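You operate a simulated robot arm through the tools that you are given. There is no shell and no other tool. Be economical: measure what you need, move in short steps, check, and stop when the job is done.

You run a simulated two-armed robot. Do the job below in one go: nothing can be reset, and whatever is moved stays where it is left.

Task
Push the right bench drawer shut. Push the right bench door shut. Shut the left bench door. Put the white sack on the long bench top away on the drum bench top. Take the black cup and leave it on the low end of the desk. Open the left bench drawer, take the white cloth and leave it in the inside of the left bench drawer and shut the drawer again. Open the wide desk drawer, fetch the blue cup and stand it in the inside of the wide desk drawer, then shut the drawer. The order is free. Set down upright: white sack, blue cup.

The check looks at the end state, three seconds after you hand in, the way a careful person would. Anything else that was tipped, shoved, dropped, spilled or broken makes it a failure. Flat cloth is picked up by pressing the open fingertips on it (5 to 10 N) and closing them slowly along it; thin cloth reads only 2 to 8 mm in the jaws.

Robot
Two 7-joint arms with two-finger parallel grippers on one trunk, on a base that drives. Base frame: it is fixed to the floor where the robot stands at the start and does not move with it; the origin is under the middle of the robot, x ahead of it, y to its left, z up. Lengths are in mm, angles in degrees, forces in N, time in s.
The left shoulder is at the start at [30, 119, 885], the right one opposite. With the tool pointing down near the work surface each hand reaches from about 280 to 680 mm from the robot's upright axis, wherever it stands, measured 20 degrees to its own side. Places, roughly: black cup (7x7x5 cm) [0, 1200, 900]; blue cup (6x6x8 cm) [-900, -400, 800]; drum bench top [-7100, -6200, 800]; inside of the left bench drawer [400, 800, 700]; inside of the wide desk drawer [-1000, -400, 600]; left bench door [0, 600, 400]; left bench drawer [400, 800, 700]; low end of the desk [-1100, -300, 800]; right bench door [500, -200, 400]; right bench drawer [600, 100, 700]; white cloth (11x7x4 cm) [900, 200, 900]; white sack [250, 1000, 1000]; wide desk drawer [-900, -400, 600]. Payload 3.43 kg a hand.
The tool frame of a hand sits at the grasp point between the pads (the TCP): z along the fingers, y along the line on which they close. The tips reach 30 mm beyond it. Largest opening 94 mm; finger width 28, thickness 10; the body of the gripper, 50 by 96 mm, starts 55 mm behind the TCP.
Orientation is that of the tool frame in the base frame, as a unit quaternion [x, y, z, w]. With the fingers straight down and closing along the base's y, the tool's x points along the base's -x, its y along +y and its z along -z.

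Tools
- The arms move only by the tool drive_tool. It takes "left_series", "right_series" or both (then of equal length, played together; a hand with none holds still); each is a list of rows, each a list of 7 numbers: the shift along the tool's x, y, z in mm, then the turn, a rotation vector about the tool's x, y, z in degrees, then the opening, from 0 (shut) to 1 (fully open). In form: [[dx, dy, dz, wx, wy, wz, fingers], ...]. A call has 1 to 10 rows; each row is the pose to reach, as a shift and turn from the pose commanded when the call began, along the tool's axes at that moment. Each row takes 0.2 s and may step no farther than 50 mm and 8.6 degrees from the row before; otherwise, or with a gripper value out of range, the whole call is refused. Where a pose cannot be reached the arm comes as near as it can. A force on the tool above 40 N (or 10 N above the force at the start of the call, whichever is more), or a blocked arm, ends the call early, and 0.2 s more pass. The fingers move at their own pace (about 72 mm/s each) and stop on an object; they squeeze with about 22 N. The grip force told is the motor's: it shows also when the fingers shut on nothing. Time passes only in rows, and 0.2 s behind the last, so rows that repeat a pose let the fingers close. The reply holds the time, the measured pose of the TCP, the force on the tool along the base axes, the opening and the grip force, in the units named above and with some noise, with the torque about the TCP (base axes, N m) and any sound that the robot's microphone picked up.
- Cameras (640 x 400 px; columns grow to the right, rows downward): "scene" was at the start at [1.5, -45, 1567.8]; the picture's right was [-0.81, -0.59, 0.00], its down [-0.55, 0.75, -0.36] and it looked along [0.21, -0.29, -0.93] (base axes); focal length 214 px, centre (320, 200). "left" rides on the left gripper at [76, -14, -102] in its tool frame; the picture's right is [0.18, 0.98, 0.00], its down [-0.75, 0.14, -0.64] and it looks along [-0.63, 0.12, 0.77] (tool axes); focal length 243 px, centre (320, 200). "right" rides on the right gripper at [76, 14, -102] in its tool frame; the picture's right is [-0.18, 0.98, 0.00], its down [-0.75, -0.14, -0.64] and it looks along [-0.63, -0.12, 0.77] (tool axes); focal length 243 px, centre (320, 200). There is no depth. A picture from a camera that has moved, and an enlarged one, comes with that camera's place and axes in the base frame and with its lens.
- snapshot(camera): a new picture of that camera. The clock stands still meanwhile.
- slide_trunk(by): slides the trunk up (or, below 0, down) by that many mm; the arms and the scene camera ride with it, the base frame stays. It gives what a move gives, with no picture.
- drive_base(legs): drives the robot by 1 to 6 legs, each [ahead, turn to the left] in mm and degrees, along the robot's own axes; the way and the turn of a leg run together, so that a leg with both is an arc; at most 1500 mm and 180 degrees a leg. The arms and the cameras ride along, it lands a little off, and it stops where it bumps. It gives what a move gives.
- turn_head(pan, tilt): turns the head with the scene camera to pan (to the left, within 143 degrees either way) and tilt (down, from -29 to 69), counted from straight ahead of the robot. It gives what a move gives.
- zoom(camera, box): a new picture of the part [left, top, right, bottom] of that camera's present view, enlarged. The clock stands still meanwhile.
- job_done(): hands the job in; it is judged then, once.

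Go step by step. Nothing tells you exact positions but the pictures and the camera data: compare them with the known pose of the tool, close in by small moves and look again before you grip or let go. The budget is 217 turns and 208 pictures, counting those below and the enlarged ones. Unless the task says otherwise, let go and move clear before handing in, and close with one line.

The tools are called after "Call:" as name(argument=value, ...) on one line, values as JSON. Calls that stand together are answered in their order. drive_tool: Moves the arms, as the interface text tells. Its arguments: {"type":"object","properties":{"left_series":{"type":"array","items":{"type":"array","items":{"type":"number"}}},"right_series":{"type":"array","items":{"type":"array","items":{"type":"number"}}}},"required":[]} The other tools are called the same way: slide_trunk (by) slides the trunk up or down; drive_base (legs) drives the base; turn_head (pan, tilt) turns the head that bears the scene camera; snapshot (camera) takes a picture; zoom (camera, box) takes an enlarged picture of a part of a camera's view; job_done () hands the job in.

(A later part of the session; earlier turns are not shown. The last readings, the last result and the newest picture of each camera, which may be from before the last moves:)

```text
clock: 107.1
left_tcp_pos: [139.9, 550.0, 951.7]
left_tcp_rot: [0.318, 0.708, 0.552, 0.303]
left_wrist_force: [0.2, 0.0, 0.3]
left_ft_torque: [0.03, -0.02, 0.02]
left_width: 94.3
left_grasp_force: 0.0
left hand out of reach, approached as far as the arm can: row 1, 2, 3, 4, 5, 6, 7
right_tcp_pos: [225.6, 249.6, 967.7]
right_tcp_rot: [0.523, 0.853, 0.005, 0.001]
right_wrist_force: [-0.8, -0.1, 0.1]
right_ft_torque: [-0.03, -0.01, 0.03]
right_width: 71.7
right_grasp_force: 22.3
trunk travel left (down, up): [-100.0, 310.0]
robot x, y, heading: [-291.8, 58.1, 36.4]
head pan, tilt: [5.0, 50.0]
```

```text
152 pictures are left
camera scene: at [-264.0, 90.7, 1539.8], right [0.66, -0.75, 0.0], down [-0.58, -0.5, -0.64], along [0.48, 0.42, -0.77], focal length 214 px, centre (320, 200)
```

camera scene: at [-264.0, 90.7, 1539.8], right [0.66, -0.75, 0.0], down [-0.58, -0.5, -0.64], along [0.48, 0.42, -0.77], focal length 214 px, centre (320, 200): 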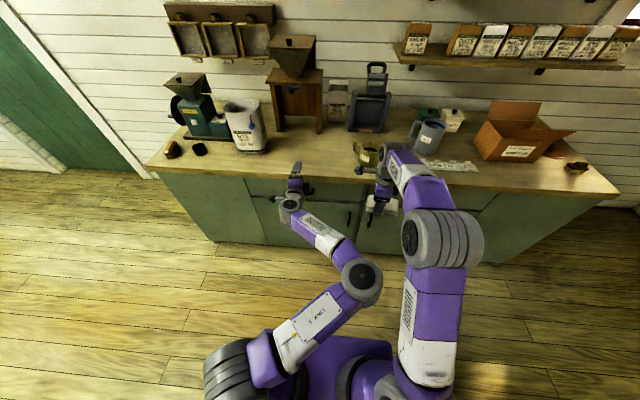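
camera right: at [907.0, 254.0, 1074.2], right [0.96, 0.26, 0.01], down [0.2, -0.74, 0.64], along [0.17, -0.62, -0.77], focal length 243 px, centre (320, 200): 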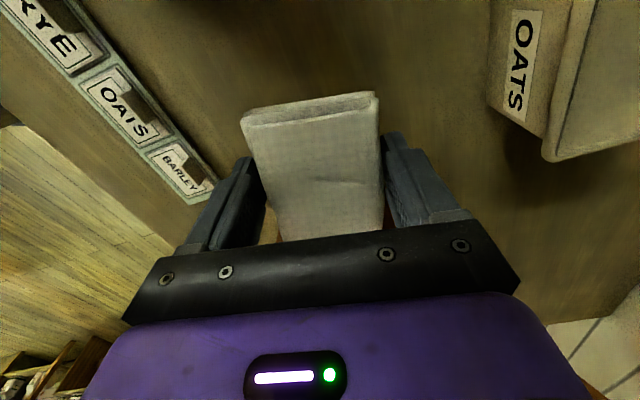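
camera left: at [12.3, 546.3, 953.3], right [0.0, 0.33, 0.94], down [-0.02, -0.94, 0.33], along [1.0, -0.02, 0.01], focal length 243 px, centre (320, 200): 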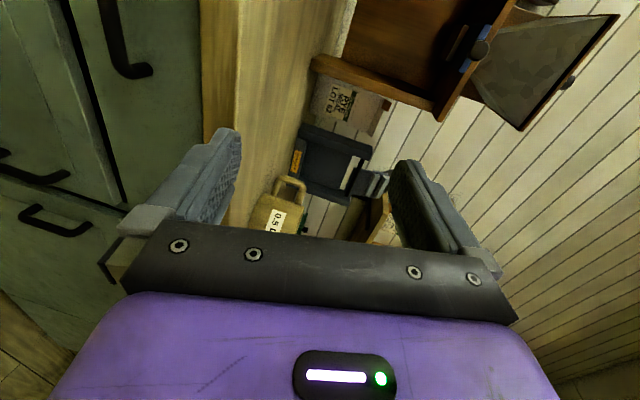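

The arm won't go lower with this wrist posture. Try pitching the tool 35° downward.

Call:
drive_tool(left_series=[[0, 0, 0, 8, 0, 0, 1], [0, 0, 0, 16, 0, 0, 1], [0, 0, 0, 24, 0, 0, 1], [0, 0, 0, 32, 0, 0, 1], [0, 0, 0, 32, 0, 0, 1]])

```text
clock: 108.3
left_tcp_pos: [139.7, 549.4, 955.0]
left_tcp_rot: [0.388, 0.834, 0.335, 0.205]
left_wrist_force: [0.4, 0.4, -0.9]
left_ft_torque: [0.0, -0.01, 0.0]
left_width: 93.9
left_grasp_force: 0.0
right_tcp_pos: [226.9, 249.1, 966.8]
right_tcp_rot: [0.523, 0.852, 0.004, 0.0]
right_wrist_force: [-0.2, -0.2, 0.3]
right_ft_torque: [0.02, 0.02, 0.0]
right_width: 72.0
right_grasp_force: 22.2
trunk travel left (down, up): [-100.0, 310.0]
robot x, y, heading: [-292.2, 56.6, 36.3]
head pan, tilt: [5.0, 50.0]
```

Now lower it straight down.

Call:
drive_tool(left_series=[[3, -29, 28, 0, 0, 0, 1], [7, -59, 57, 0, 0, 0, 1], [10, -88, 85, 0, 0, 0, 1], [14, -118, 114, 0, 0, 0, 1], [17, -147, 142, 0, 0, 0, 1]])

Call:
snapshot(camera="left")

```text
clock: 109.5
left_tcp_pos: [138.2, 550.0, 751.8]
left_tcp_rot: [0.39, 0.833, 0.336, 0.205]
left_wrist_force: [0.6, 0.7, 0.3]
left_ft_torque: [0.02, 0.01, -0.03]
left_width: 94.1
left_grasp_force: 0.1
right_tcp_pos: [227.8, 250.6, 968.1]
right_tcp_rot: [0.523, 0.852, 0.004, 0.0]
right_wrist_force: [-0.9, 0.0, -1.0]
right_ft_torque: [0.02, 0.02, 0.01]
right_width: 71.9
right_grasp_force: 21.6
trunk travel left (down, up): [-100.0, 310.0]
robot x, y, heading: [-298.4, 62.7, 36.3]
head pan, tilt: [5.0, 50.0]
```

```text
151 pictures are left
camera left: at [22.6, 563.0, 807.0], right [0.39, 0.61, 0.69], down [0.15, -0.78, 0.61], along [0.91, -0.13, -0.39], focal length 243 px, centre (320, 200)
```

left: 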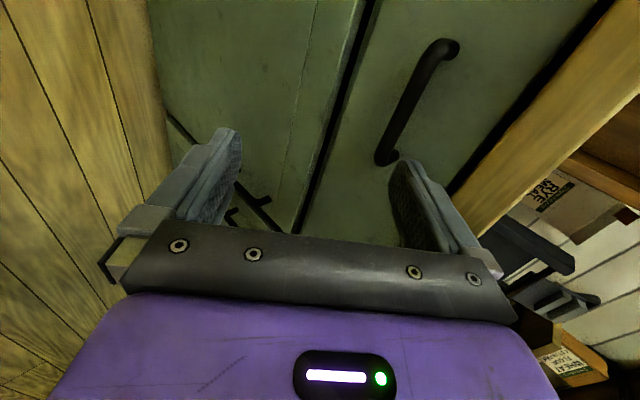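

Try bringing the pitch back up by ~24° at this height.

Call:
drive_tool(left_series=[[0, 0, 0, -8, 0, 0, 1], [0, 0, 0, -16, 0, 0, 1], [0, 0, 0, -24, 0, 0, 1]])

Call:
snapshot(camera="left")

```text
clock: 110.3
left_tcp_pos: [142.7, 553.9, 762.7]
left_tcp_rot: [0.359, 0.78, 0.445, 0.254]
left_wrist_force: [0.4, -1.0, 0.1]
left_ft_torque: [-0.02, -0.03, -0.01]
left_width: 93.9
left_grasp_force: 0.0
left hand out of reach, approached as far as the arm can: row 2, 3
right_tcp_pos: [226.0, 249.2, 967.1]
right_tcp_rot: [0.523, 0.852, 0.005, 0.0]
right_wrist_force: [1.2, 0.1, -0.4]
right_ft_torque: [0.01, 0.02, 0.01]
right_width: 71.8
right_grasp_force: 22.4
trunk travel left (down, up): [-100.0, 310.0]
robot x, y, heading: [-296.4, 59.2, 36.1]
head pan, tilt: [5.0, 50.0]
```

```text
150 pictures are left
camera left: at [17.8, 555.7, 792.7], right [0.21, 0.49, 0.85], down [0.05, -0.87, 0.49], along [0.98, -0.06, -0.21], focal length 243 px, centre (320, 200)
```

left: 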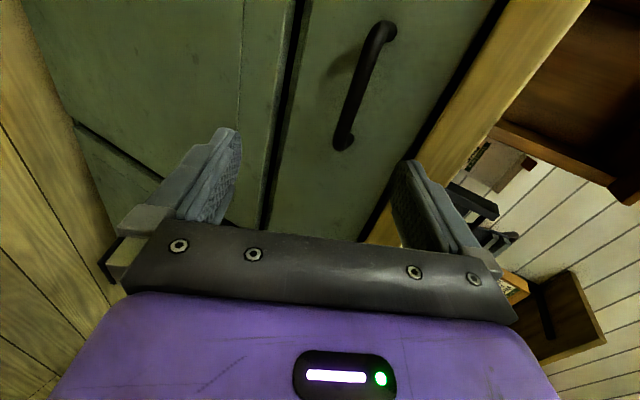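

Handle centre resolved at about [212,633,738]. Approach most of the way with partly open fingers.

Call:
drive_tool(left_series=[[7, 9, 25, 0, 0, 0, 0.7], [14, 18, 50, 0, 0, 0, 0.7]])

Call:
snapshot(camera="left")

```text
clock: 110.9
left_tcp_pos: [176.6, 595.1, 752.0]
left_tcp_rot: [0.358, 0.781, 0.445, 0.254]
left_wrist_force: [-0.6, 1.1, 0.1]
left_ft_torque: [0.03, 0.0, 0.01]
left_width: 65.8
left_grasp_force: 0.0
right_tcp_pos: [226.4, 249.9, 967.0]
right_tcp_rot: [0.523, 0.852, 0.005, 0.0]
right_wrist_force: [-0.6, -0.3, 0.1]
right_ft_torque: [-0.01, 0.01, 0.0]
right_width: 71.7
right_grasp_force: 22.2
trunk travel left (down, up): [-100.0, 310.0]
robot x, y, heading: [-295.0, 61.2, 36.1]
head pan, tilt: [5.0, 50.0]
```

```text
149 pictures are left
camera left: at [51.5, 598.2, 782.6], right [0.21, 0.49, 0.85], down [0.05, -0.87, 0.49], along [0.98, -0.06, -0.21], focal length 243 px, centre (320, 200)
```

left: 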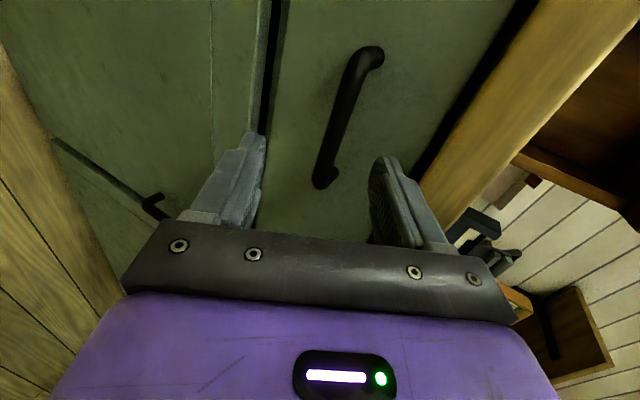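

Call:
drive_tool(left_series=[[3, 7, 16, 0, 0, 0, 0.7], [6, 13, 32, 0, 0, 0, 0.7]])

Call:
snapshot(camera="left")

```text
clock: 111.5
left_tcp_pos: [198.5, 622.6, 749.3]
left_tcp_rot: [0.358, 0.781, 0.444, 0.254]
left_wrist_force: [-0.3, -0.2, -0.2]
left_ft_torque: [0.02, 0.01, -0.02]
left_width: 65.8
left_grasp_force: 0.0
right_tcp_pos: [226.5, 249.4, 967.8]
right_tcp_rot: [0.524, 0.852, 0.005, 0.001]
right_wrist_force: [0.5, 0.1, -0.7]
right_ft_torque: [0.0, 0.01, -0.01]
right_width: 71.7
right_grasp_force: 21.8
trunk travel left (down, up): [-100.0, 310.0]
robot x, y, heading: [-294.1, 60.4, 36.1]
head pan, tilt: [5.0, 50.0]
```

```text
148 pictures are left
camera left: at [74.1, 624.8, 779.3], right [0.21, 0.49, 0.85], down [0.05, -0.87, 0.49], along [0.98, -0.06, -0.21], focal length 243 px, centre (320, 200)
```

left: 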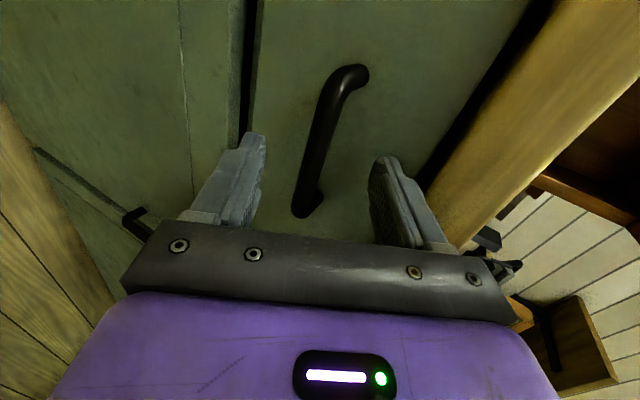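

The bar is centred between the fingers. Close and check.

Call:
drive_tool(left_series=[[0, 0, 0, 0, 0, 0, 0.4], [0, 0, 0, 0, 0, 0, 0.2], [0, 0, 0, 0, 0, 0, 0], [0, 0, 0, 0, 0, 0, 0]])

Call:
snapshot(camera="left")

```text
clock: 112.5
left_tcp_pos: [198.1, 620.2, 753.9]
left_tcp_rot: [0.356, 0.779, 0.447, 0.257]
left_wrist_force: [-10.2, -9.2, 11.0]
left_ft_torque: [0.05, 0.1, 0.15]
left_width: 0.0
left_grasp_force: 33.0
right_tcp_pos: [225.3, 248.8, 968.7]
right_tcp_rot: [0.523, 0.852, 0.005, 0.001]
right_wrist_force: [0.4, 0.0, 0.0]
right_ft_torque: [0.04, -0.01, 0.01]
right_width: 71.8
right_grasp_force: 22.5
trunk travel left (down, up): [-100.0, 310.0]
robot x, y, heading: [-298.3, 57.9, 36.2]
head pan, tilt: [5.0, 50.0]
```

```text
147 pictures are left
camera left: at [73.5, 623.5, 783.9], right [0.21, 0.48, 0.85], down [0.05, -0.87, 0.49], along [0.98, -0.06, -0.2], focal length 243 px, centre (320, 200)
```

left: 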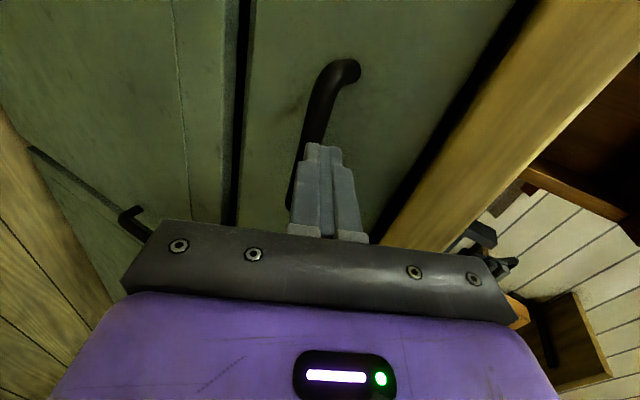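

The bar sits slightly farther and lower than the tips. Back off, open a little, and go in deeper.

Call:
drive_tool(left_series=[[0, 0, -15, 0, 0, 0, 0.45], [0, -4, -15, 0, 0, 0, 0.45], [0, -4, 0, 0, 0, 0, 0.45], [0, -4, 10, 0, 0, 0, 0.45], [0, -4, 18, 0, 0, 0, 0.45]])

Call:
snapshot(camera="left")

```text
clock: 113.7
left_tcp_pos: [211.9, 629.3, 735.8]
left_tcp_rot: [0.359, 0.78, 0.444, 0.254]
left_wrist_force: [0.5, -0.2, 0.1]
left_ft_torque: [-0.01, 0.02, 0.02]
left_width: 42.2
left_grasp_force: 0.1
right_tcp_pos: [226.6, 249.6, 966.7]
right_tcp_rot: [0.523, 0.852, 0.005, 0.001]
right_wrist_force: [1.0, -0.6, -1.3]
right_ft_torque: [-0.01, -0.02, -0.04]
right_width: 72.0
right_grasp_force: 21.8
trunk travel left (down, up): [-100.0, 310.0]
robot x, y, heading: [-299.7, 59.6, 36.2]
head pan, tilt: [5.0, 50.0]
```

```text
146 pictures are left
camera left: at [86.1, 632.0, 766.1], right [0.21, 0.49, 0.85], down [0.05, -0.87, 0.49], along [0.98, -0.06, -0.21], focal length 243 px, centre (320, 200)
```

left: 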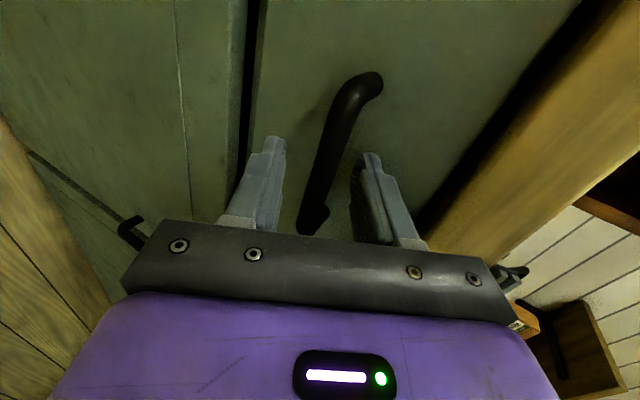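

Call:
drive_tool(left_series=[[0, 0, 0, 0, 0, 0, 0.2], [0, 0, 0, 0, 0, 0, 0], [0, 0, 0, 0, 0, 0, 0]])

Call:
snapshot(camera="left")

```text
clock: 114.5
left_tcp_pos: [211.3, 628.9, 737.0]
left_tcp_rot: [0.36, 0.78, 0.445, 0.254]
left_wrist_force: [-0.7, 2.0, 6.2]
left_ft_torque: [0.89, 0.62, -0.82]
left_width: 15.6
left_grasp_force: 44.7
right_tcp_pos: [225.8, 249.1, 967.9]
right_tcp_rot: [0.523, 0.852, 0.005, 0.001]
right_wrist_force: [-0.3, -0.2, -0.2]
right_ft_torque: [0.0, 0.0, 0.01]
right_width: 71.8
right_grasp_force: 22.1
trunk travel left (down, up): [-100.0, 310.0]
robot x, y, heading: [-298.2, 59.2, 36.0]
head pan, tilt: [5.0, 50.0]
```

```text
145 pictures are left
camera left: at [86.0, 631.9, 767.9], right [0.22, 0.48, 0.85], down [0.05, -0.87, 0.49], along [0.98, -0.06, -0.21], focal length 243 px, centre (320, 200)
```

left: 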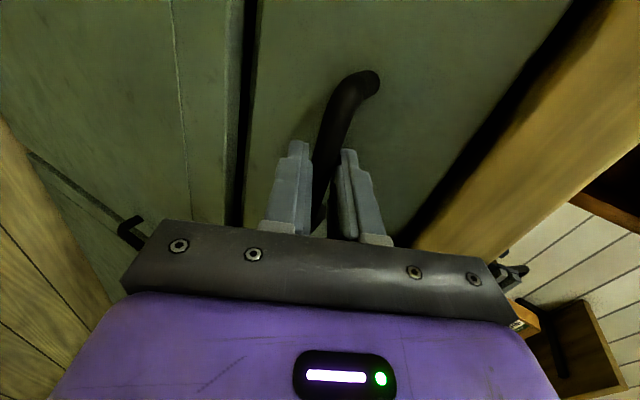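

Handle gripped. Pull by driving back 150 mm and watch.

Call:
drive_base(legs=[[-150, 0]])

Call:
snapshot(camera="scene")

```text
clock: 115.9
left_tcp_pos: [90.5, 541.5, 736.9]
left_tcp_rot: [0.358, 0.781, 0.445, 0.254]
left_wrist_force: [-0.3, 1.3, 11.6]
left_ft_torque: [1.18, 0.63, -0.31]
left_width: 15.9
left_grasp_force: 45.6
right_tcp_pos: [106.5, 161.6, 967.7]
right_tcp_rot: [0.523, 0.853, 0.006, 0.002]
right_wrist_force: [0.3, 0.3, -0.2]
right_ft_torque: [0.0, 0.03, 0.0]
right_width: 71.8
right_grasp_force: 22.1
trunk travel left (down, up): [-100.0, 310.0]
robot x, y, heading: [-413.8, -28.7, 36.2]
head pan, tilt: [5.0, 50.0]
```

```text
144 pictures are left
camera scene: at [-384.5, 1.9, 1539.9], right [0.66, -0.75, 0.0], down [-0.58, -0.5, -0.64], along [0.48, 0.42, -0.77], focal length 214 px, centre (320, 200)
```

scene: 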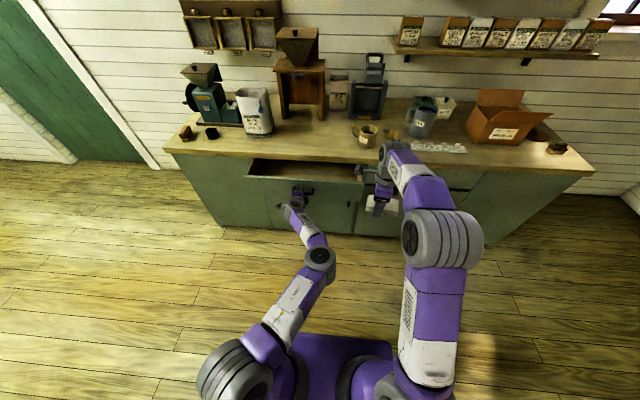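

Call:
drive_tool(left_series=[[1, -10, -19, 0, 0, 0, 0], [2, -20, -37, 0, 0, 0, 0], [3, -30, -56, 0, 0, 0, 0], [4, -42, -79, 0, 0, 0, 0]])

Call:
snapshot(camera="scene")

```text
clock: 116.9
left_tcp_pos: [24.6, 491.3, 737.7]
left_tcp_rot: [0.362, 0.786, 0.434, 0.25]
left_wrist_force: [4.1, -7.4, -25.9]
left_ft_torque: [0.97, 1.1, 0.09]
left_width: 16.0
left_grasp_force: 44.8
left hand out of reach, approached as far as the arm can: row 4
right_tcp_pos: [109.0, 163.5, 966.3]
right_tcp_rot: [0.523, 0.852, 0.004, 0.0]
right_wrist_force: [-1.2, 0.3, -0.8]
right_ft_torque: [0.04, -0.01, 0.0]
right_width: 72.0
right_grasp_force: 22.8
trunk travel left (down, up): [-100.0, 310.0]
robot x, y, heading: [-415.9, -31.0, 36.3]
head pan, tilt: [5.0, 50.0]
```

```text
143 pictures are left
camera scene: at [-380.5, 4.7, 1539.2], right [0.66, -0.75, 0.0], down [-0.58, -0.51, -0.64], along [0.48, 0.42, -0.77], focal length 214 px, centre (320, 200)
```

scene: 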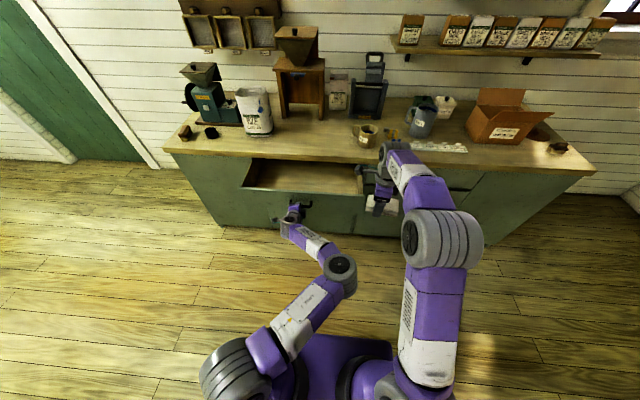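

Drawer is open ~230 mm. Release the handle, retreat and lift the left hand, then drive forward for placing the cloth.

Call:
drive_tool(left_series=[[0, 0, 0, 0, 0, 0, 0.5], [0, 0, 0, 0, 0, 0, 0.5], [0, -5, -25, 0, 0, 0, 0.5], [0, -8, -50, 0, 0, 0, 0.5], [15, -8, -75, 0, 0, 0, 0.5], [30, 20, -95, 0, 0, 0, 0.5], [45, 60, -115, 0, 0, 0, 0.5], [50, 95, -140, 0, 0, 0, 0.5], [50, 130, -165, 0, 0, 0, 0.5], [50, 165, -190, 0, 0, 0, 0.5]])

Call:
snapshot(camera="scene")

```text
clock: 119.1
left_tcp_pos: [-88.3, 492.3, 977.2]
left_tcp_rot: [0.357, 0.782, 0.444, 0.255]
left_wrist_force: [0.1, -0.2, 0.5]
left_ft_torque: [0.03, 0.0, 0.03]
left_width: 47.0
left_grasp_force: 0.0
left hand out of reach, approached as far as the arm can: row 3, 4, 5
right_tcp_pos: [106.3, 161.3, 967.4]
right_tcp_rot: [0.524, 0.852, 0.005, 0.001]
right_wrist_force: [-0.1, -0.4, -0.6]
right_ft_torque: [0.0, -0.03, 0.03]
right_width: 71.8
right_grasp_force: 21.6
trunk travel left (down, up): [-100.0, 310.0]
robot x, y, heading: [-419.9, -29.1, 36.2]
head pan, tilt: [5.0, 50.0]
```

```text
142 pictures are left
camera scene: at [-383.6, 3.1, 1539.8], right [0.66, -0.75, 0.0], down [-0.58, -0.5, -0.64], along [0.48, 0.42, -0.77], focal length 214 px, centre (320, 200)
```

scene: 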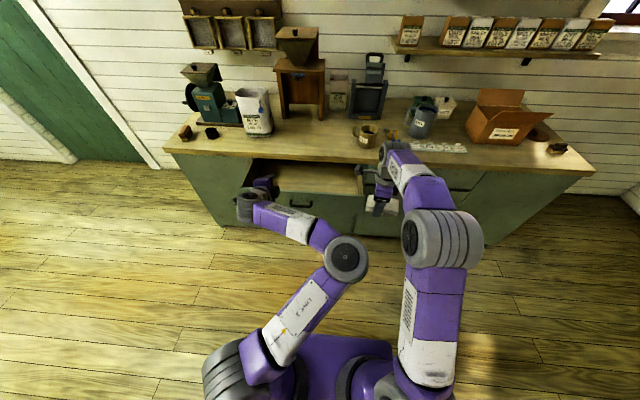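

Call:
drive_base(legs=[[190, -1]])

Call:
turn_head(pan=0, tilt=60)

Call:
snapshot(camera="scene")

Call:
snapshot(camera="right")

```text
clock: 120.6
left_tcp_pos: [77.9, 599.7, 976.2]
left_tcp_rot: [0.365, 0.777, 0.443, 0.259]
left_wrist_force: [0.6, 0.1, -0.6]
left_ft_torque: [0.02, -0.01, -0.01]
left_width: 47.1
left_grasp_force: 0.1
right_tcp_pos: [267.1, 265.3, 968.2]
right_tcp_rot: [0.531, 0.848, 0.003, 0.001]
right_wrist_force: [0.4, -0.2, -1.4]
right_ft_torque: [0.0, 0.02, 0.0]
right_width: 71.5
right_grasp_force: 22.1
trunk travel left (down, up): [-100.0, 310.0]
robot x, y, heading: [-261.0, 81.3, 35.3]
head pan, tilt: [5.0, 50.0]
```

```text
clock: 121.3
left_tcp_pos: [76.9, 598.6, 976.4]
left_tcp_rot: [0.365, 0.778, 0.441, 0.259]
left_wrist_force: [0.9, 0.8, 0.0]
left_ft_torque: [0.04, 0.0, 0.02]
left_width: 47.1
left_grasp_force: 0.0
right_tcp_pos: [267.5, 265.4, 967.8]
right_tcp_rot: [0.531, 0.847, 0.005, 0.001]
right_wrist_force: [0.3, 0.3, 0.3]
right_ft_torque: [0.04, 0.04, -0.02]
right_width: 71.8
right_grasp_force: 22.2
trunk travel left (down, up): [-100.0, 310.0]
robot x, y, heading: [-260.2, 81.9, 35.1]
head pan, tilt: [0.0, 60.0]
```

```text
141 pictures are left
camera scene: at [-230.3, 104.1, 1527.2], right [0.58, -0.82, 0.0], down [-0.71, -0.5, -0.5], along [0.41, 0.29, -0.87], focal length 214 px, centre (320, 200)
```

scene: 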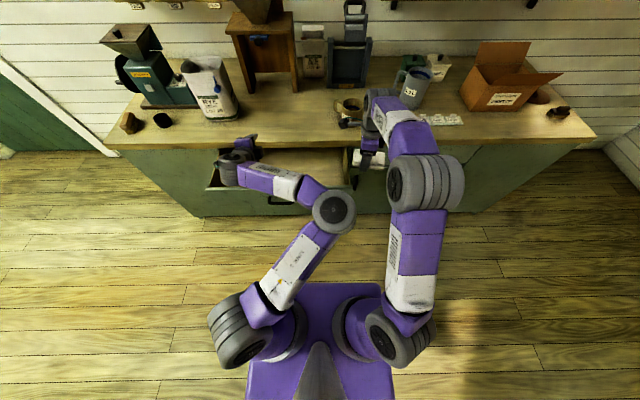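

```text
140 pictures are left
camera right: at [245.5, 339.5, 1071.5], right [0.96, 0.26, 0.01], down [0.2, -0.74, 0.64], along [0.17, -0.61, -0.77], focal length 243 px, centre (320, 200)
```

right: 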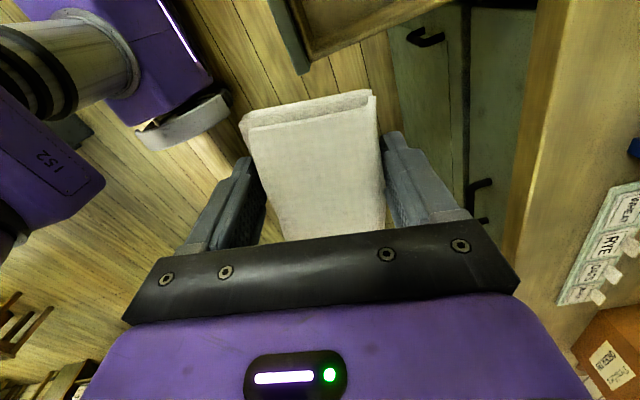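

The left elbow is in the way; unwind the left wrist and move it out left.

Call:
drive_tool(left_series=[[15, 10, -15, 0, 0, -8.5, 1], [30, 20, -30, 0, 0, -17, 1], [45, 30, -45, 0, 0, -25.5, 1], [60, 40, -60, 0, 0, -34, 1], [75, 50, -75, 0, 0, -42.5, 1], [90, 60, -90, 0, 0, -51, 1], [105, 60, -105, 0, 0, -59.5, 1], [120, 60, -120, 0, 0, -68, 1], [135, 60, -135, 0, 0, -76.5, 1], [150, 60, -150, 0, 0, -85, 1]])

Call:
drive_tool(left_series=[[0, 0, 0, 0, 8, 0, 1], [0, 0, 0, 0, 16, 0, 1], [0, 0, 0, 0, 24, 0, 1], [0, 0, 0, 0, 32, 0, 1], [0, 0, 0, 0, 40, 0, 1], [0, 0, 0, 0, 48, 0, 1], [0, 0, 0, 0, 56, 0, 1], [0, 0, 0, 0, 60, 0, 1]])

Call:
snapshot(camera="scene")

```text
clock: 123.5
left_tcp_pos: [-101.2, 663.7, 1087.6]
left_tcp_rot: [-0.257, 0.82, 0.15, 0.49]
left_wrist_force: [0.9, 0.5, -0.7]
left_ft_torque: [0.0, 0.04, 0.0]
left_width: 94.3
left_grasp_force: 0.1
right_tcp_pos: [267.0, 264.5, 967.9]
right_tcp_rot: [0.531, 0.847, 0.005, 0.001]
right_wrist_force: [0.3, -1.6, -1.0]
right_ft_torque: [0.02, -0.02, -0.03]
right_width: 71.7
right_grasp_force: 22.2
trunk travel left (down, up): [-100.0, 310.0]
robot x, y, heading: [-258.8, 83.2, 35.1]
head pan, tilt: [0.0, 60.0]
```

```text
clock: 125.3
left_tcp_pos: [-101.9, 665.3, 1088.1]
left_tcp_rot: [-0.297, 0.955, 0.003, 0.013]
left_wrist_force: [0.1, 0.2, 0.2]
left_ft_torque: [0.01, 0.02, -0.01]
left_width: 94.0
left_grasp_force: 0.1
right_tcp_pos: [266.3, 266.0, 967.8]
right_tcp_rot: [0.531, 0.847, 0.005, 0.002]
right_wrist_force: [-0.3, -0.6, -0.2]
right_ft_torque: [0.01, 0.02, 0.03]
right_width: 71.7
right_grasp_force: 21.8
trunk travel left (down, up): [-100.0, 310.0]
robot x, y, heading: [-260.2, 82.4, 35.2]
head pan, tilt: [0.0, 60.0]
```

```text
139 pictures are left
camera scene: at [-230.3, 104.2, 1527.2], right [0.58, -0.82, 0.0], down [-0.71, -0.5, -0.5], along [0.41, 0.29, -0.87], focal length 214 px, centre (320, 200)
```

scene: 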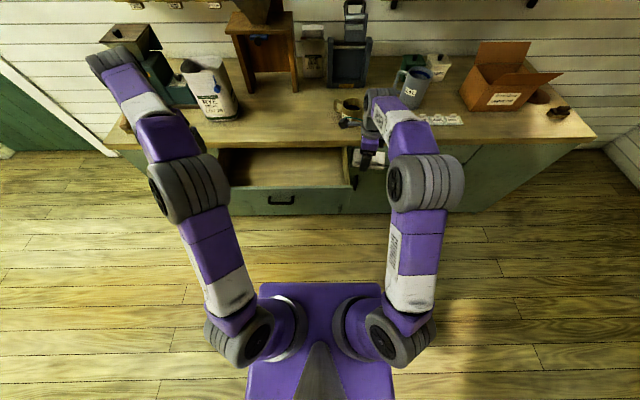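

Drawer interior is clear in view. Move the cloth over it.

Call:
drive_tool(right_series=[[40, 11, 0, 0, 0, 0, 0], [80, 22, 0, 0, 0, 0, 0], [120, 33, 0, 0, 0, 0, 0], [158, 45, 0, 0, 0, 0, 0], [158, 45, 40, 0, 0, 0, 0], [158, 45, 80, 0, 0, 0, 0]])

Call:
snapshot(camera="scene")

Call:
snapshot(camera="right")

```text
clock: 126.8
left_tcp_pos: [-100.3, 665.2, 1087.9]
left_tcp_rot: [-0.298, 0.955, 0.003, 0.012]
left_wrist_force: [0.1, 0.1, -0.1]
left_ft_torque: [0.01, 0.01, 0.02]
left_width: 94.1
left_grasp_force: 0.1
right_tcp_pos: [246.4, 438.0, 890.1]
right_tcp_rot: [0.531, 0.847, 0.002, 0.001]
right_wrist_force: [1.1, 0.2, -0.1]
right_ft_torque: [0.01, 0.0, -0.02]
right_width: 71.9
right_grasp_force: 22.1
right hand out of reach, approached as far as the arm can: row 5, 6
trunk travel left (down, up): [-100.0, 310.0]
robot x, y, heading: [-256.4, 80.8, 35.2]
head pan, tilt: [0.0, 60.0]
```

```text
138 pictures are left
camera scene: at [-228.9, 105.3, 1527.1], right [0.58, -0.82, 0.0], down [-0.71, -0.5, -0.5], along [0.41, 0.29, -0.87], focal length 214 px, centre (320, 200)
```

scene: 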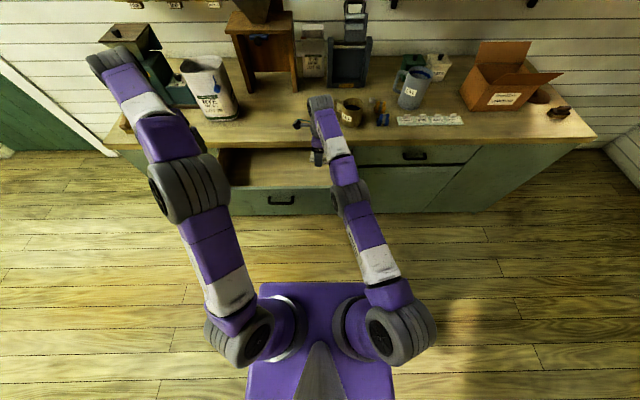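

```text
137 pictures are left
camera right: at [226.2, 512.8, 993.8], right [0.96, 0.26, 0.0], down [0.2, -0.74, 0.64], along [0.17, -0.62, -0.77], focal length 243 px, centre (320, 200)
```

right: 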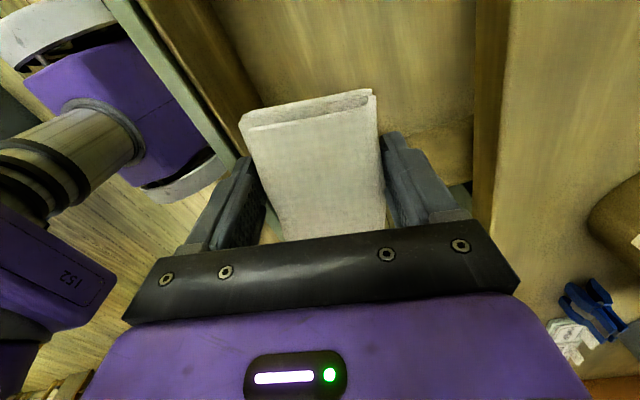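

Call:
drive_tool(right_series=[[-5, -35, -10, 0, 0, 0, 0], [-11, -72, -10, 0, 0, 0, 0]])

Call:
drive_base(legs=[[75, 0]])

Call:
drive_tool(right_series=[[0, 0, 30, 0, 0, 0, 0], [0, 0, 60, 0, 0, 0, 0], [0, 0, 90, 0, 0, 0, 0], [0, 0, 115, 0, 0, 0, 0]])

Call:
snapshot(camera="right")

Call:
snapshot(camera="scene")

```text
clock: 127.3
left_tcp_pos: [-100.7, 663.7, 1089.1]
left_tcp_rot: [-0.298, 0.954, 0.003, 0.013]
left_wrist_force: [0.0, -0.1, 0.9]
left_ft_torque: [0.01, -0.03, 0.01]
left_width: 93.8
left_grasp_force: 0.1
right_tcp_pos: [229.9, 447.6, 909.2]
right_tcp_rot: [0.53, 0.848, 0.004, 0.001]
right_wrist_force: [-0.3, 0.6, -0.4]
right_ft_torque: [0.01, 0.0, -0.02]
right_width: 71.8
right_grasp_force: 21.4
right hand out of reach, approached as far as the arm can: row 1, 2
trunk travel left (down, up): [-100.0, 310.0]
robot x, y, heading: [-259.7, 79.5, 35.1]
head pan, tilt: [0.0, 60.0]
```

```text
clock: 128.4
left_tcp_pos: [-38.0, 708.3, 1087.7]
left_tcp_rot: [-0.298, 0.955, 0.004, 0.013]
left_wrist_force: [0.2, 0.1, 0.0]
left_ft_torque: [-0.03, 0.04, -0.03]
left_width: 93.8
left_grasp_force: 0.0
right_tcp_pos: [289.8, 490.8, 909.7]
right_tcp_rot: [0.531, 0.848, 0.003, 0.001]
right_wrist_force: [-0.7, -0.2, -1.1]
right_ft_torque: [-0.03, 0.04, -0.02]
right_width: 72.0
right_grasp_force: 22.0
trunk travel left (down, up): [-100.0, 310.0]
robot x, y, heading: [-196.2, 127.8, 35.2]
head pan, tilt: [0.0, 60.0]
```

```text
clock: 129.0
left_tcp_pos: [-38.7, 708.1, 1087.6]
left_tcp_rot: [-0.297, 0.955, 0.003, 0.014]
left_wrist_force: [0.6, 0.7, -0.6]
left_ft_torque: [-0.03, 0.03, 0.02]
left_width: 94.3
left_grasp_force: 0.0
right_tcp_pos: [294.7, 498.0, 869.8]
right_tcp_rot: [0.532, 0.847, 0.007, 0.002]
right_wrist_force: [-7.9, -9.9, 11.8]
right_ft_torque: [-0.13, -0.31, -0.32]
right_width: 71.5
right_grasp_force: 22.5
right hand out of reach, approached as far as the arm can: row 1, 2
trunk travel left (down, up): [-100.0, 310.0]
robot x, y, heading: [-194.9, 129.2, 35.1]
head pan, tilt: [0.0, 60.0]
stopped in row 2 (right hand): the force on the tool passed its limit at 50 N (the readings are from after the stop); the commanded pose is now the measured one
```

```text
136 pictures are left
camera right: at [272.7, 571.2, 973.2], right [0.97, 0.26, 0.01], down [0.19, -0.75, 0.64], along [0.18, -0.61, -0.77], focal length 243 px, centre (320, 200)
```

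right: 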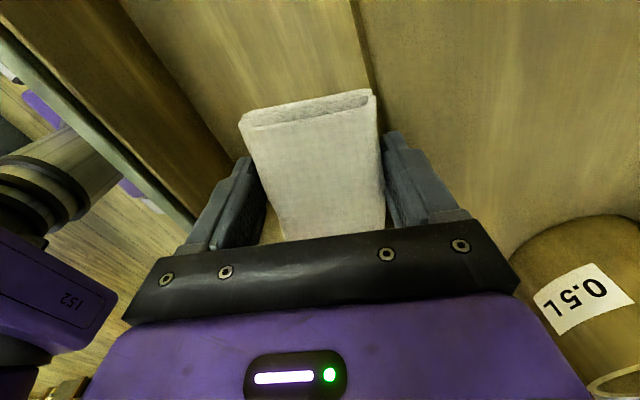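

```text
135 pictures are left
camera scene: at [-169.2, 147.3, 1527.3], right [0.58, -0.82, 0.0], down [-0.71, -0.5, -0.5], along [0.41, 0.29, -0.87], focal length 214 px, centre (320, 200)
```

scene: 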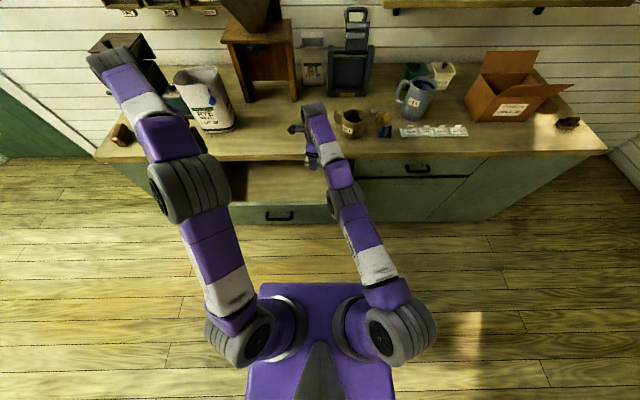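

The right arm is at its limit with this yaw and cloth touched the bench edge. Raise, back off, and rotate the wrist to its natural yaw.

Call:
drive_tool(right_series=[[0, 0, -40, 0, 0, 0, 0], [0, 0, -80, 0, 0, 0, 0], [0, 0, -100, 0, 0, 0, 0]])

Call:
drive_base(legs=[[-70, 0]])

Call:
drive_tool(right_series=[[0, 0, 0, 0, 0, -8.5, 0], [0, 0, 0, 0, 0, -17, 0], [0, 0, 0, 0, 0, -25.5, 0], [0, 0, 0, 0, 0, -34, 0], [0, 0, 0, 0, 0, -42.5, 0], [0, 0, 0, 0, 0, -51, 0], [0, 0, 0, 0, 0, -59.5, 0], [0, 0, 0, 0, 0, -68, 0], [0, 0, 0, 0, 0, -76.5, 0], [0, 0, 0, 0, 0, -85, 0]])

Call:
snapshot(camera="right")

```text
clock: 129.8
left_tcp_pos: [-39.9, 708.1, 1088.6]
left_tcp_rot: [-0.298, 0.955, 0.003, 0.013]
left_wrist_force: [0.2, -0.5, 0.2]
left_ft_torque: [0.01, 0.0, -0.02]
left_width: 94.3
left_grasp_force: 0.0
right_tcp_pos: [279.6, 483.8, 958.9]
right_tcp_rot: [0.531, 0.847, 0.004, 0.002]
right_wrist_force: [0.1, -0.8, -0.7]
right_ft_torque: [-0.02, 0.0, -0.01]
right_width: 71.8
right_grasp_force: 21.9
right hand out of reach, approached as far as the arm can: row 1, 2, 3
trunk travel left (down, up): [-100.0, 310.0]
robot x, y, heading: [-194.5, 121.8, 34.9]
head pan, tilt: [0.0, 60.0]
```

```text
clock: 130.8
left_tcp_pos: [-99.0, 665.7, 1088.9]
left_tcp_rot: [-0.297, 0.955, 0.004, 0.015]
left_wrist_force: [-0.4, -0.5, 0.6]
left_ft_torque: [0.02, -0.03, -0.02]
left_width: 94.1
left_grasp_force: 0.0
right_tcp_pos: [220.9, 440.4, 960.4]
right_tcp_rot: [0.531, 0.847, 0.006, 0.001]
right_wrist_force: [-0.4, 0.4, -0.3]
right_ft_torque: [0.0, -0.03, -0.04]
right_width: 71.7
right_grasp_force: 22.0
trunk travel left (down, up): [-100.0, 310.0]
robot x, y, heading: [-255.5, 82.1, 35.3]
head pan, tilt: [0.0, 60.0]
```

```text
clock: 133.0
left_tcp_pos: [-98.1, 666.3, 1088.0]
left_tcp_rot: [-0.297, 0.955, 0.003, 0.013]
left_wrist_force: [0.3, 0.2, 0.0]
left_ft_torque: [0.0, 0.02, 0.02]
left_width: 94.1
left_grasp_force: 0.0
right_tcp_pos: [222.6, 441.6, 960.3]
right_tcp_rot: [-0.181, 0.983, 0.003, 0.005]
right_wrist_force: [0.3, -0.5, -0.8]
right_ft_torque: [-0.01, -0.01, -0.01]
right_width: 71.8
right_grasp_force: 22.2
trunk travel left (down, up): [-100.0, 310.0]
robot x, y, heading: [-255.0, 86.1, 35.1]
head pan, tilt: [0.0, 60.0]
```

```text
134 pictures are left
camera right: at [144.3, 427.6, 1063.0], right [-0.18, 0.98, 0.01], down [0.75, 0.13, 0.65], along [0.64, 0.12, -0.76], focal length 243 px, centre (320, 200)
```

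right: 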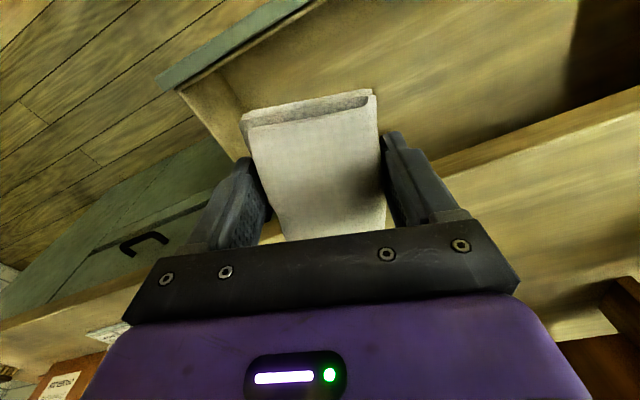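

Aligned near naturally now. Rotate another −14° and descend over the drawer.

Call:
drive_tool(right_series=[[0, 0, 0, 0, 0, -7, 0], [0, 0, 20, 0, 0, -14, 0], [0, 0, 60, 0, 0, -14, 0], [0, 0, 100, 0, 0, -14, 0], [0, 0, 140, 0, 0, -14, 0]])

Call:
snapshot(camera="right")

Call:
snapshot(camera="scene")

```text
clock: 134.2
left_tcp_pos: [-98.9, 666.9, 1088.0]
left_tcp_rot: [-0.298, 0.955, 0.004, 0.014]
left_wrist_force: [-0.7, 0.2, -0.4]
left_ft_torque: [0.05, -0.01, -0.01]
left_width: 93.8
left_grasp_force: 0.0
right_tcp_pos: [238.4, 460.9, 820.1]
right_tcp_rot: [-0.3, 0.954, 0.002, 0.005]
right_wrist_force: [-0.4, -0.4, -0.1]
right_ft_torque: [-0.02, 0.03, 0.01]
right_width: 71.9
right_grasp_force: 22.5
right hand out of reach, approached as far as the arm can: row 2, 3, 4, 5
trunk travel left (down, up): [-100.0, 310.0]
robot x, y, heading: [-255.8, 85.0, 35.3]
head pan, tilt: [0.0, 60.0]
```

```text
133 pictures are left
camera right: at [166.7, 428.5, 921.9], right [-0.41, 0.91, 0.0], down [0.69, 0.31, 0.65], along [0.59, 0.27, -0.76], focal length 243 px, centre (320, 200)
```

right: 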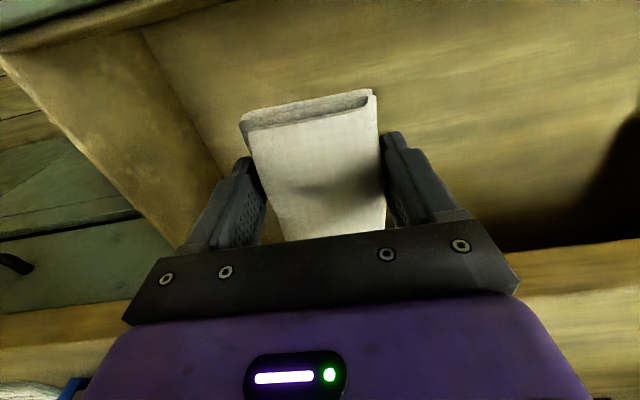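

```text
132 pictures are left
camera scene: at [-227.0, 106.5, 1527.1], right [0.58, -0.82, 0.0], down [-0.71, -0.5, -0.5], along [0.41, 0.29, -0.87], focal length 214 px, centre (320, 200)
```

scene: 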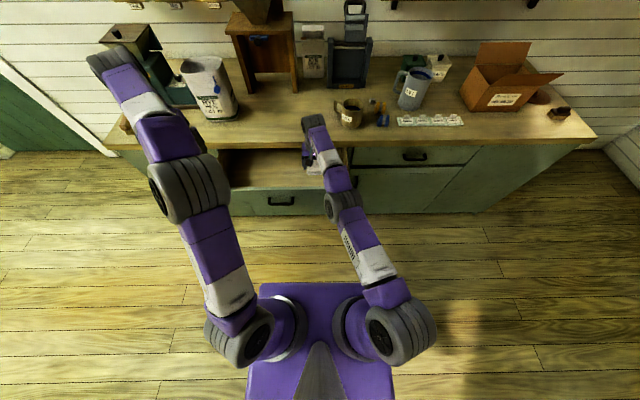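

Call:
drive_tool(right_series=[[5, -5, 30, 0, 0, 0, 0], [10, -10, 60, 0, 0, 0, 0], [10, -10, 80, 0, 0, 0, 0], [10, -10, 95, 0, 0, 0, 0], [10, -10, 105, 0, 0, 0, 0]])

Call:
snapshot(camera="right")

```text
clock: 135.4
left_tcp_pos: [-99.1, 666.8, 1088.3]
left_tcp_rot: [-0.297, 0.955, 0.003, 0.013]
left_wrist_force: [1.3, -0.1, 0.0]
left_ft_torque: [0.0, -0.01, -0.01]
left_width: 94.2
left_grasp_force: 0.1
right_tcp_pos: [241.2, 455.1, 715.6]
right_tcp_rot: [-0.299, 0.954, 0.001, 0.006]
right_wrist_force: [-0.2, -0.7, -0.7]
right_ft_torque: [-0.02, 0.01, 0.03]
right_width: 71.8
right_grasp_force: 22.2
right hand out of reach, approached as far as the arm can: row 1, 2, 3, 4, 5
trunk travel left (down, up): [-100.0, 310.0]
robot x, y, heading: [-255.2, 85.7, 35.4]
head pan, tilt: [0.0, 60.0]
```

```text
131 pictures are left
camera right: at [170.0, 423.5, 818.5], right [-0.41, 0.91, 0.0], down [0.69, 0.31, 0.65], along [0.59, 0.27, -0.76], focal length 243 px, centre (320, 200)
```

right: 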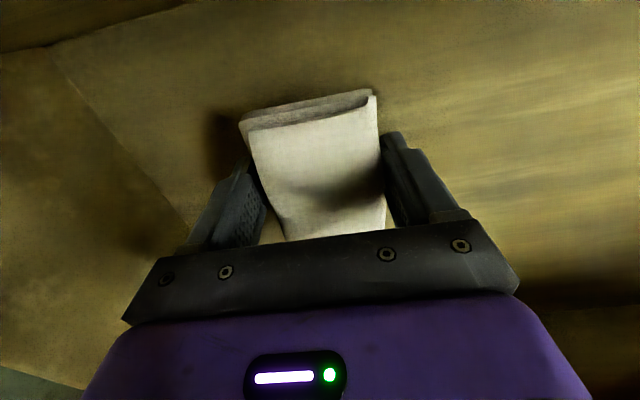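

Shadow contact looks near. Continue down slowly until touch.

Call:
drive_tool(right_series=[[0, 0, 4, 0, 0, 0, 0], [0, 0, 8, 0, 0, 0, 0], [0, 0, 12, 0, 0, 0, 0], [0, 0, 16, 0, 0, 0, 0], [0, 0, 20, 0, 0, 0, 0], [0, 0, 24, 0, 0, 0, 0]])

```text
clock: 136.8
left_tcp_pos: [-97.7, 664.9, 1089.3]
left_tcp_rot: [-0.298, 0.954, 0.004, 0.014]
left_wrist_force: [-0.1, 0.3, -0.1]
left_ft_torque: [0.02, 0.03, -0.01]
left_width: 93.9
left_grasp_force: 0.0
right_tcp_pos: [241.9, 457.2, 693.9]
right_tcp_rot: [-0.299, 0.954, 0.003, 0.008]
right_wrist_force: [1.5, -1.5, 14.4]
right_ft_torque: [-0.52, 1.36, 0.19]
right_width: 72.0
right_grasp_force: 21.8
trunk travel left (down, up): [-100.0, 310.0]
robot x, y, heading: [-253.2, 85.3, 35.5]
head pan, tilt: [0.0, 60.0]
```

Contact with the drawer floor. Open and lift out.

Call:
drive_tool(right_series=[[0, 0, 0, 0, 0, 0, 0.85], [0, 0, 0, 0, 0, 0, 1], [0, 0, 0, 0, 0, 0, 1], [0, 0, -30, 0, 0, 0, 1], [0, 0, -70, 0, 0, 0, 1], [0, 0, -115, 0, 0, 0, 1], [0, 0, -160, 0, 0, 0, 1], [0, 0, -205, 0, 0, 0, 1], [0, 0, -250, 0, 0, 0, 1]])

Call:
snapshot(camera="right")

```text
clock: 138.8
left_tcp_pos: [-98.2, 667.3, 1089.6]
left_tcp_rot: [-0.298, 0.955, 0.003, 0.013]
left_wrist_force: [0.9, -0.6, 0.9]
left_ft_torque: [-0.02, -0.04, -0.05]
left_width: 94.1
left_grasp_force: 0.1
right_tcp_pos: [235.8, 439.0, 937.7]
right_tcp_rot: [-0.3, 0.954, 0.002, 0.005]
right_wrist_force: [-0.4, -0.7, 0.4]
right_ft_torque: [0.02, -0.03, -0.01]
right_width: 94.1
right_grasp_force: 0.0
right hand out of reach, approached as far as the arm can: row 5, 6, 9
trunk travel left (down, up): [-100.0, 310.0]
robot x, y, heading: [-260.7, 83.9, 35.0]
head pan, tilt: [0.0, 60.0]
```

```text
130 pictures are left
camera right: at [163.3, 407.0, 1042.2], right [-0.41, 0.91, 0.0], down [0.69, 0.31, 0.65], along [0.59, 0.27, -0.76], focal length 243 px, centre (320, 200)
```

right: 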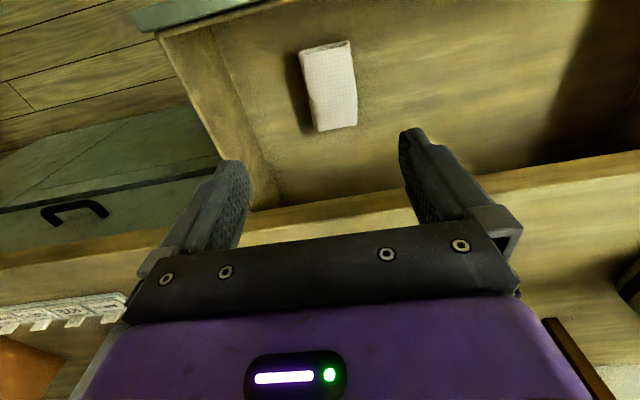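

Cloth lies in the drawer. Now use the left hand to push the drawer shut: bring it in front of the drawer, tilted.

Call:
drive_tool(left_series=[[33, -33, 0, 0, -8, 0, 0], [66, -66, 0, 0, -16, 0, 0], [100, -98, 0, 0, -24, 0, 0], [110, -113, 40, 0, -32, 0, 0], [110, -113, 85, 0, -40, 0, 0], [110, -113, 130, 0, -45, 0, 0], [110, -113, 175, 0, -45, 0, 0], [110, -113, 220, 0, -45, 0, 0], [110, -113, 265, 0, -45, 0, 0], [110, -113, 310, 0, -45, 0, 0]])

Call:
snapshot(camera="scene")

Call:
snapshot(camera="left")

```text
clock: 141.0
left_tcp_pos: [-92.0, 532.5, 770.5]
left_tcp_rot: [-0.257, 0.88, 0.112, 0.384]
left_wrist_force: [-8.5, 3.9, -3.7]
left_ft_torque: [-0.13, -0.59, -0.41]
left_width: 0.1
left_grasp_force: 21.9
left hand out of reach, approached as far as the arm can: row 6, 7, 8, 9, 10
right_tcp_pos: [236.0, 440.8, 939.5]
right_tcp_rot: [-0.299, 0.954, 0.001, 0.005]
right_wrist_force: [0.9, -0.7, 1.1]
right_ft_torque: [0.05, 0.04, 0.02]
right_width: 94.1
right_grasp_force: 0.0
trunk travel left (down, up): [-100.0, 310.0]
robot x, y, heading: [-255.2, 87.0, 35.1]
head pan, tilt: [0.0, 60.0]
```

```text
129 pictures are left
camera scene: at [-225.9, 106.9, 1527.0], right [0.58, -0.82, 0.0], down [-0.71, -0.5, -0.5], along [0.41, 0.29, -0.87], focal length 214 px, centre (320, 200)
```

scene: 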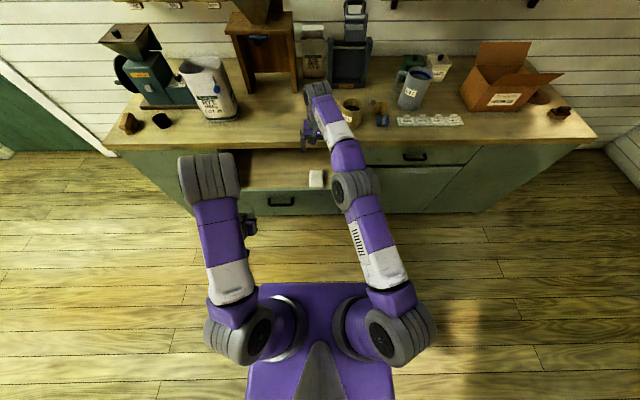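

```text
128 pictures are left
camera left: at [-191.5, 453.1, 785.0], right [-0.63, 0.76, -0.14], down [-0.04, 0.14, 0.99], along [0.77, 0.63, -0.06], focal length 243 px, centre (320, 200)
```

left: 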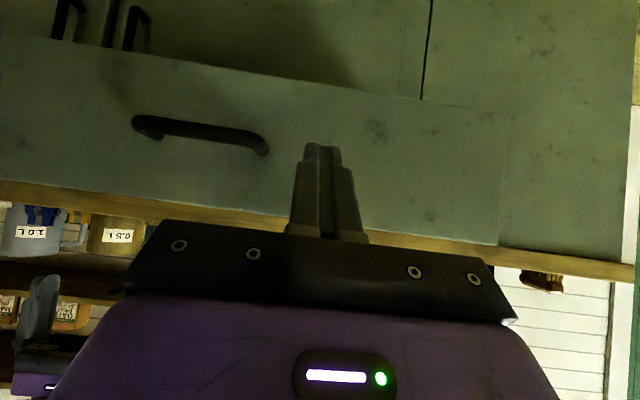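

Push the drawer closed.

Call:
drive_tool(left_series=[[-14, 0, 42, 0, 0, 0, 0], [-28, 0, 84, 0, 0, 0, 0], [-56, 0, 112, 0, 0, 0, 0], [-84, 0, 140, 0, 0, 0, 0], [-112, 0, 168, 0, 0, 0, 0], [-140, 0, 196, 0, 0, 0, 0], [-160, 0, 216, 0, 0, 0, 0]])

Call:
snapshot(camera="scene")

```text
clock: 142.6
left_tcp_pos: [113.0, 689.7, 735.6]
left_tcp_rot: [-0.274, 0.877, 0.117, 0.377]
left_wrist_force: [0.3, -0.4, 0.2]
left_ft_torque: [-0.02, 0.01, 0.02]
left_width: 0.0
left_grasp_force: 22.3
right_tcp_pos: [234.6, 440.1, 939.6]
right_tcp_rot: [-0.299, 0.954, 0.002, 0.006]
right_wrist_force: [-0.4, 0.0, -0.1]
right_ft_torque: [0.01, 0.03, 0.01]
right_width: 94.0
right_grasp_force: 0.0
trunk travel left (down, up): [-100.0, 310.0]
robot x, y, heading: [-257.9, 84.6, 35.1]
head pan, tilt: [0.0, 60.0]
```

```text
127 pictures are left
camera scene: at [-227.2, 106.4, 1527.2], right [0.58, -0.82, 0.0], down [-0.71, -0.5, -0.5], along [0.41, 0.29, -0.87], focal length 214 px, centre (320, 200)
```

scene: 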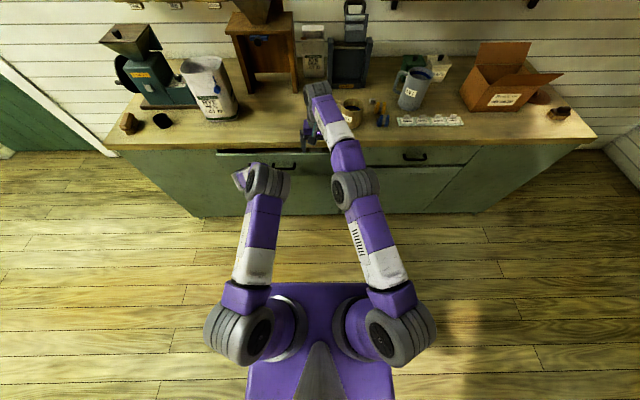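

Call:
drive_tool(left_series=[[-18, 0, 18, 0, 0, 0, 0], [-32, 0, 32, 0, 0, 0, 0], [-42, 0, 42, 0, 0, 0, 0], [-50, 0, 50, 0, 0, 0, 0], [-57, 0, 57, 0, 0, 0, 0], [-64, 0, 64, 0, 0, 0, 0]])

Call:
zoom(camera="scene", box=[100, 100, 500, 240])

```text
clock: 143.6
left_tcp_pos: [159.7, 724.1, 734.4]
left_tcp_rot: [-0.275, 0.879, 0.115, 0.372]
left_wrist_force: [-20.8, -18.8, 11.9]
left_ft_torque: [0.08, -0.07, 0.0]
left_width: 0.0
left_grasp_force: 22.5
right_tcp_pos: [232.3, 437.4, 942.1]
right_tcp_rot: [-0.3, 0.954, 0.003, 0.007]
right_wrist_force: [-0.5, 0.0, 0.1]
right_ft_torque: [0.03, 0.01, -0.02]
right_width: 94.2
right_grasp_force: 0.0
trunk travel left (down, up): [-100.0, 310.0]
robot x, y, heading: [-256.2, 84.5, 35.6]
head pan, tilt: [0.0, 60.0]
stopped in row 4 (left hand): the force on the tool passed its limit at 59 N (the readings are from after the stop); the commanded pose is now the measured one
```

```text
1.60 times, centred on (300, 170) of scene
camera zoom: at [-231.5, 101.5, 1527.5], right [0.58, -0.82, 0.0], down [-0.71, -0.5, -0.5], along [0.41, 0.29, -0.86], focal length 343 px, centre (352, 248)
```

zoom: 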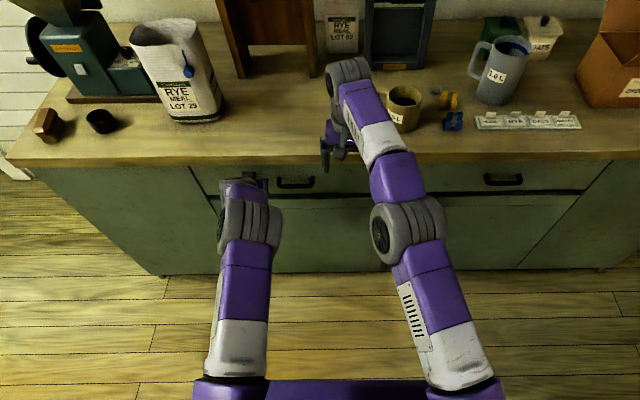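

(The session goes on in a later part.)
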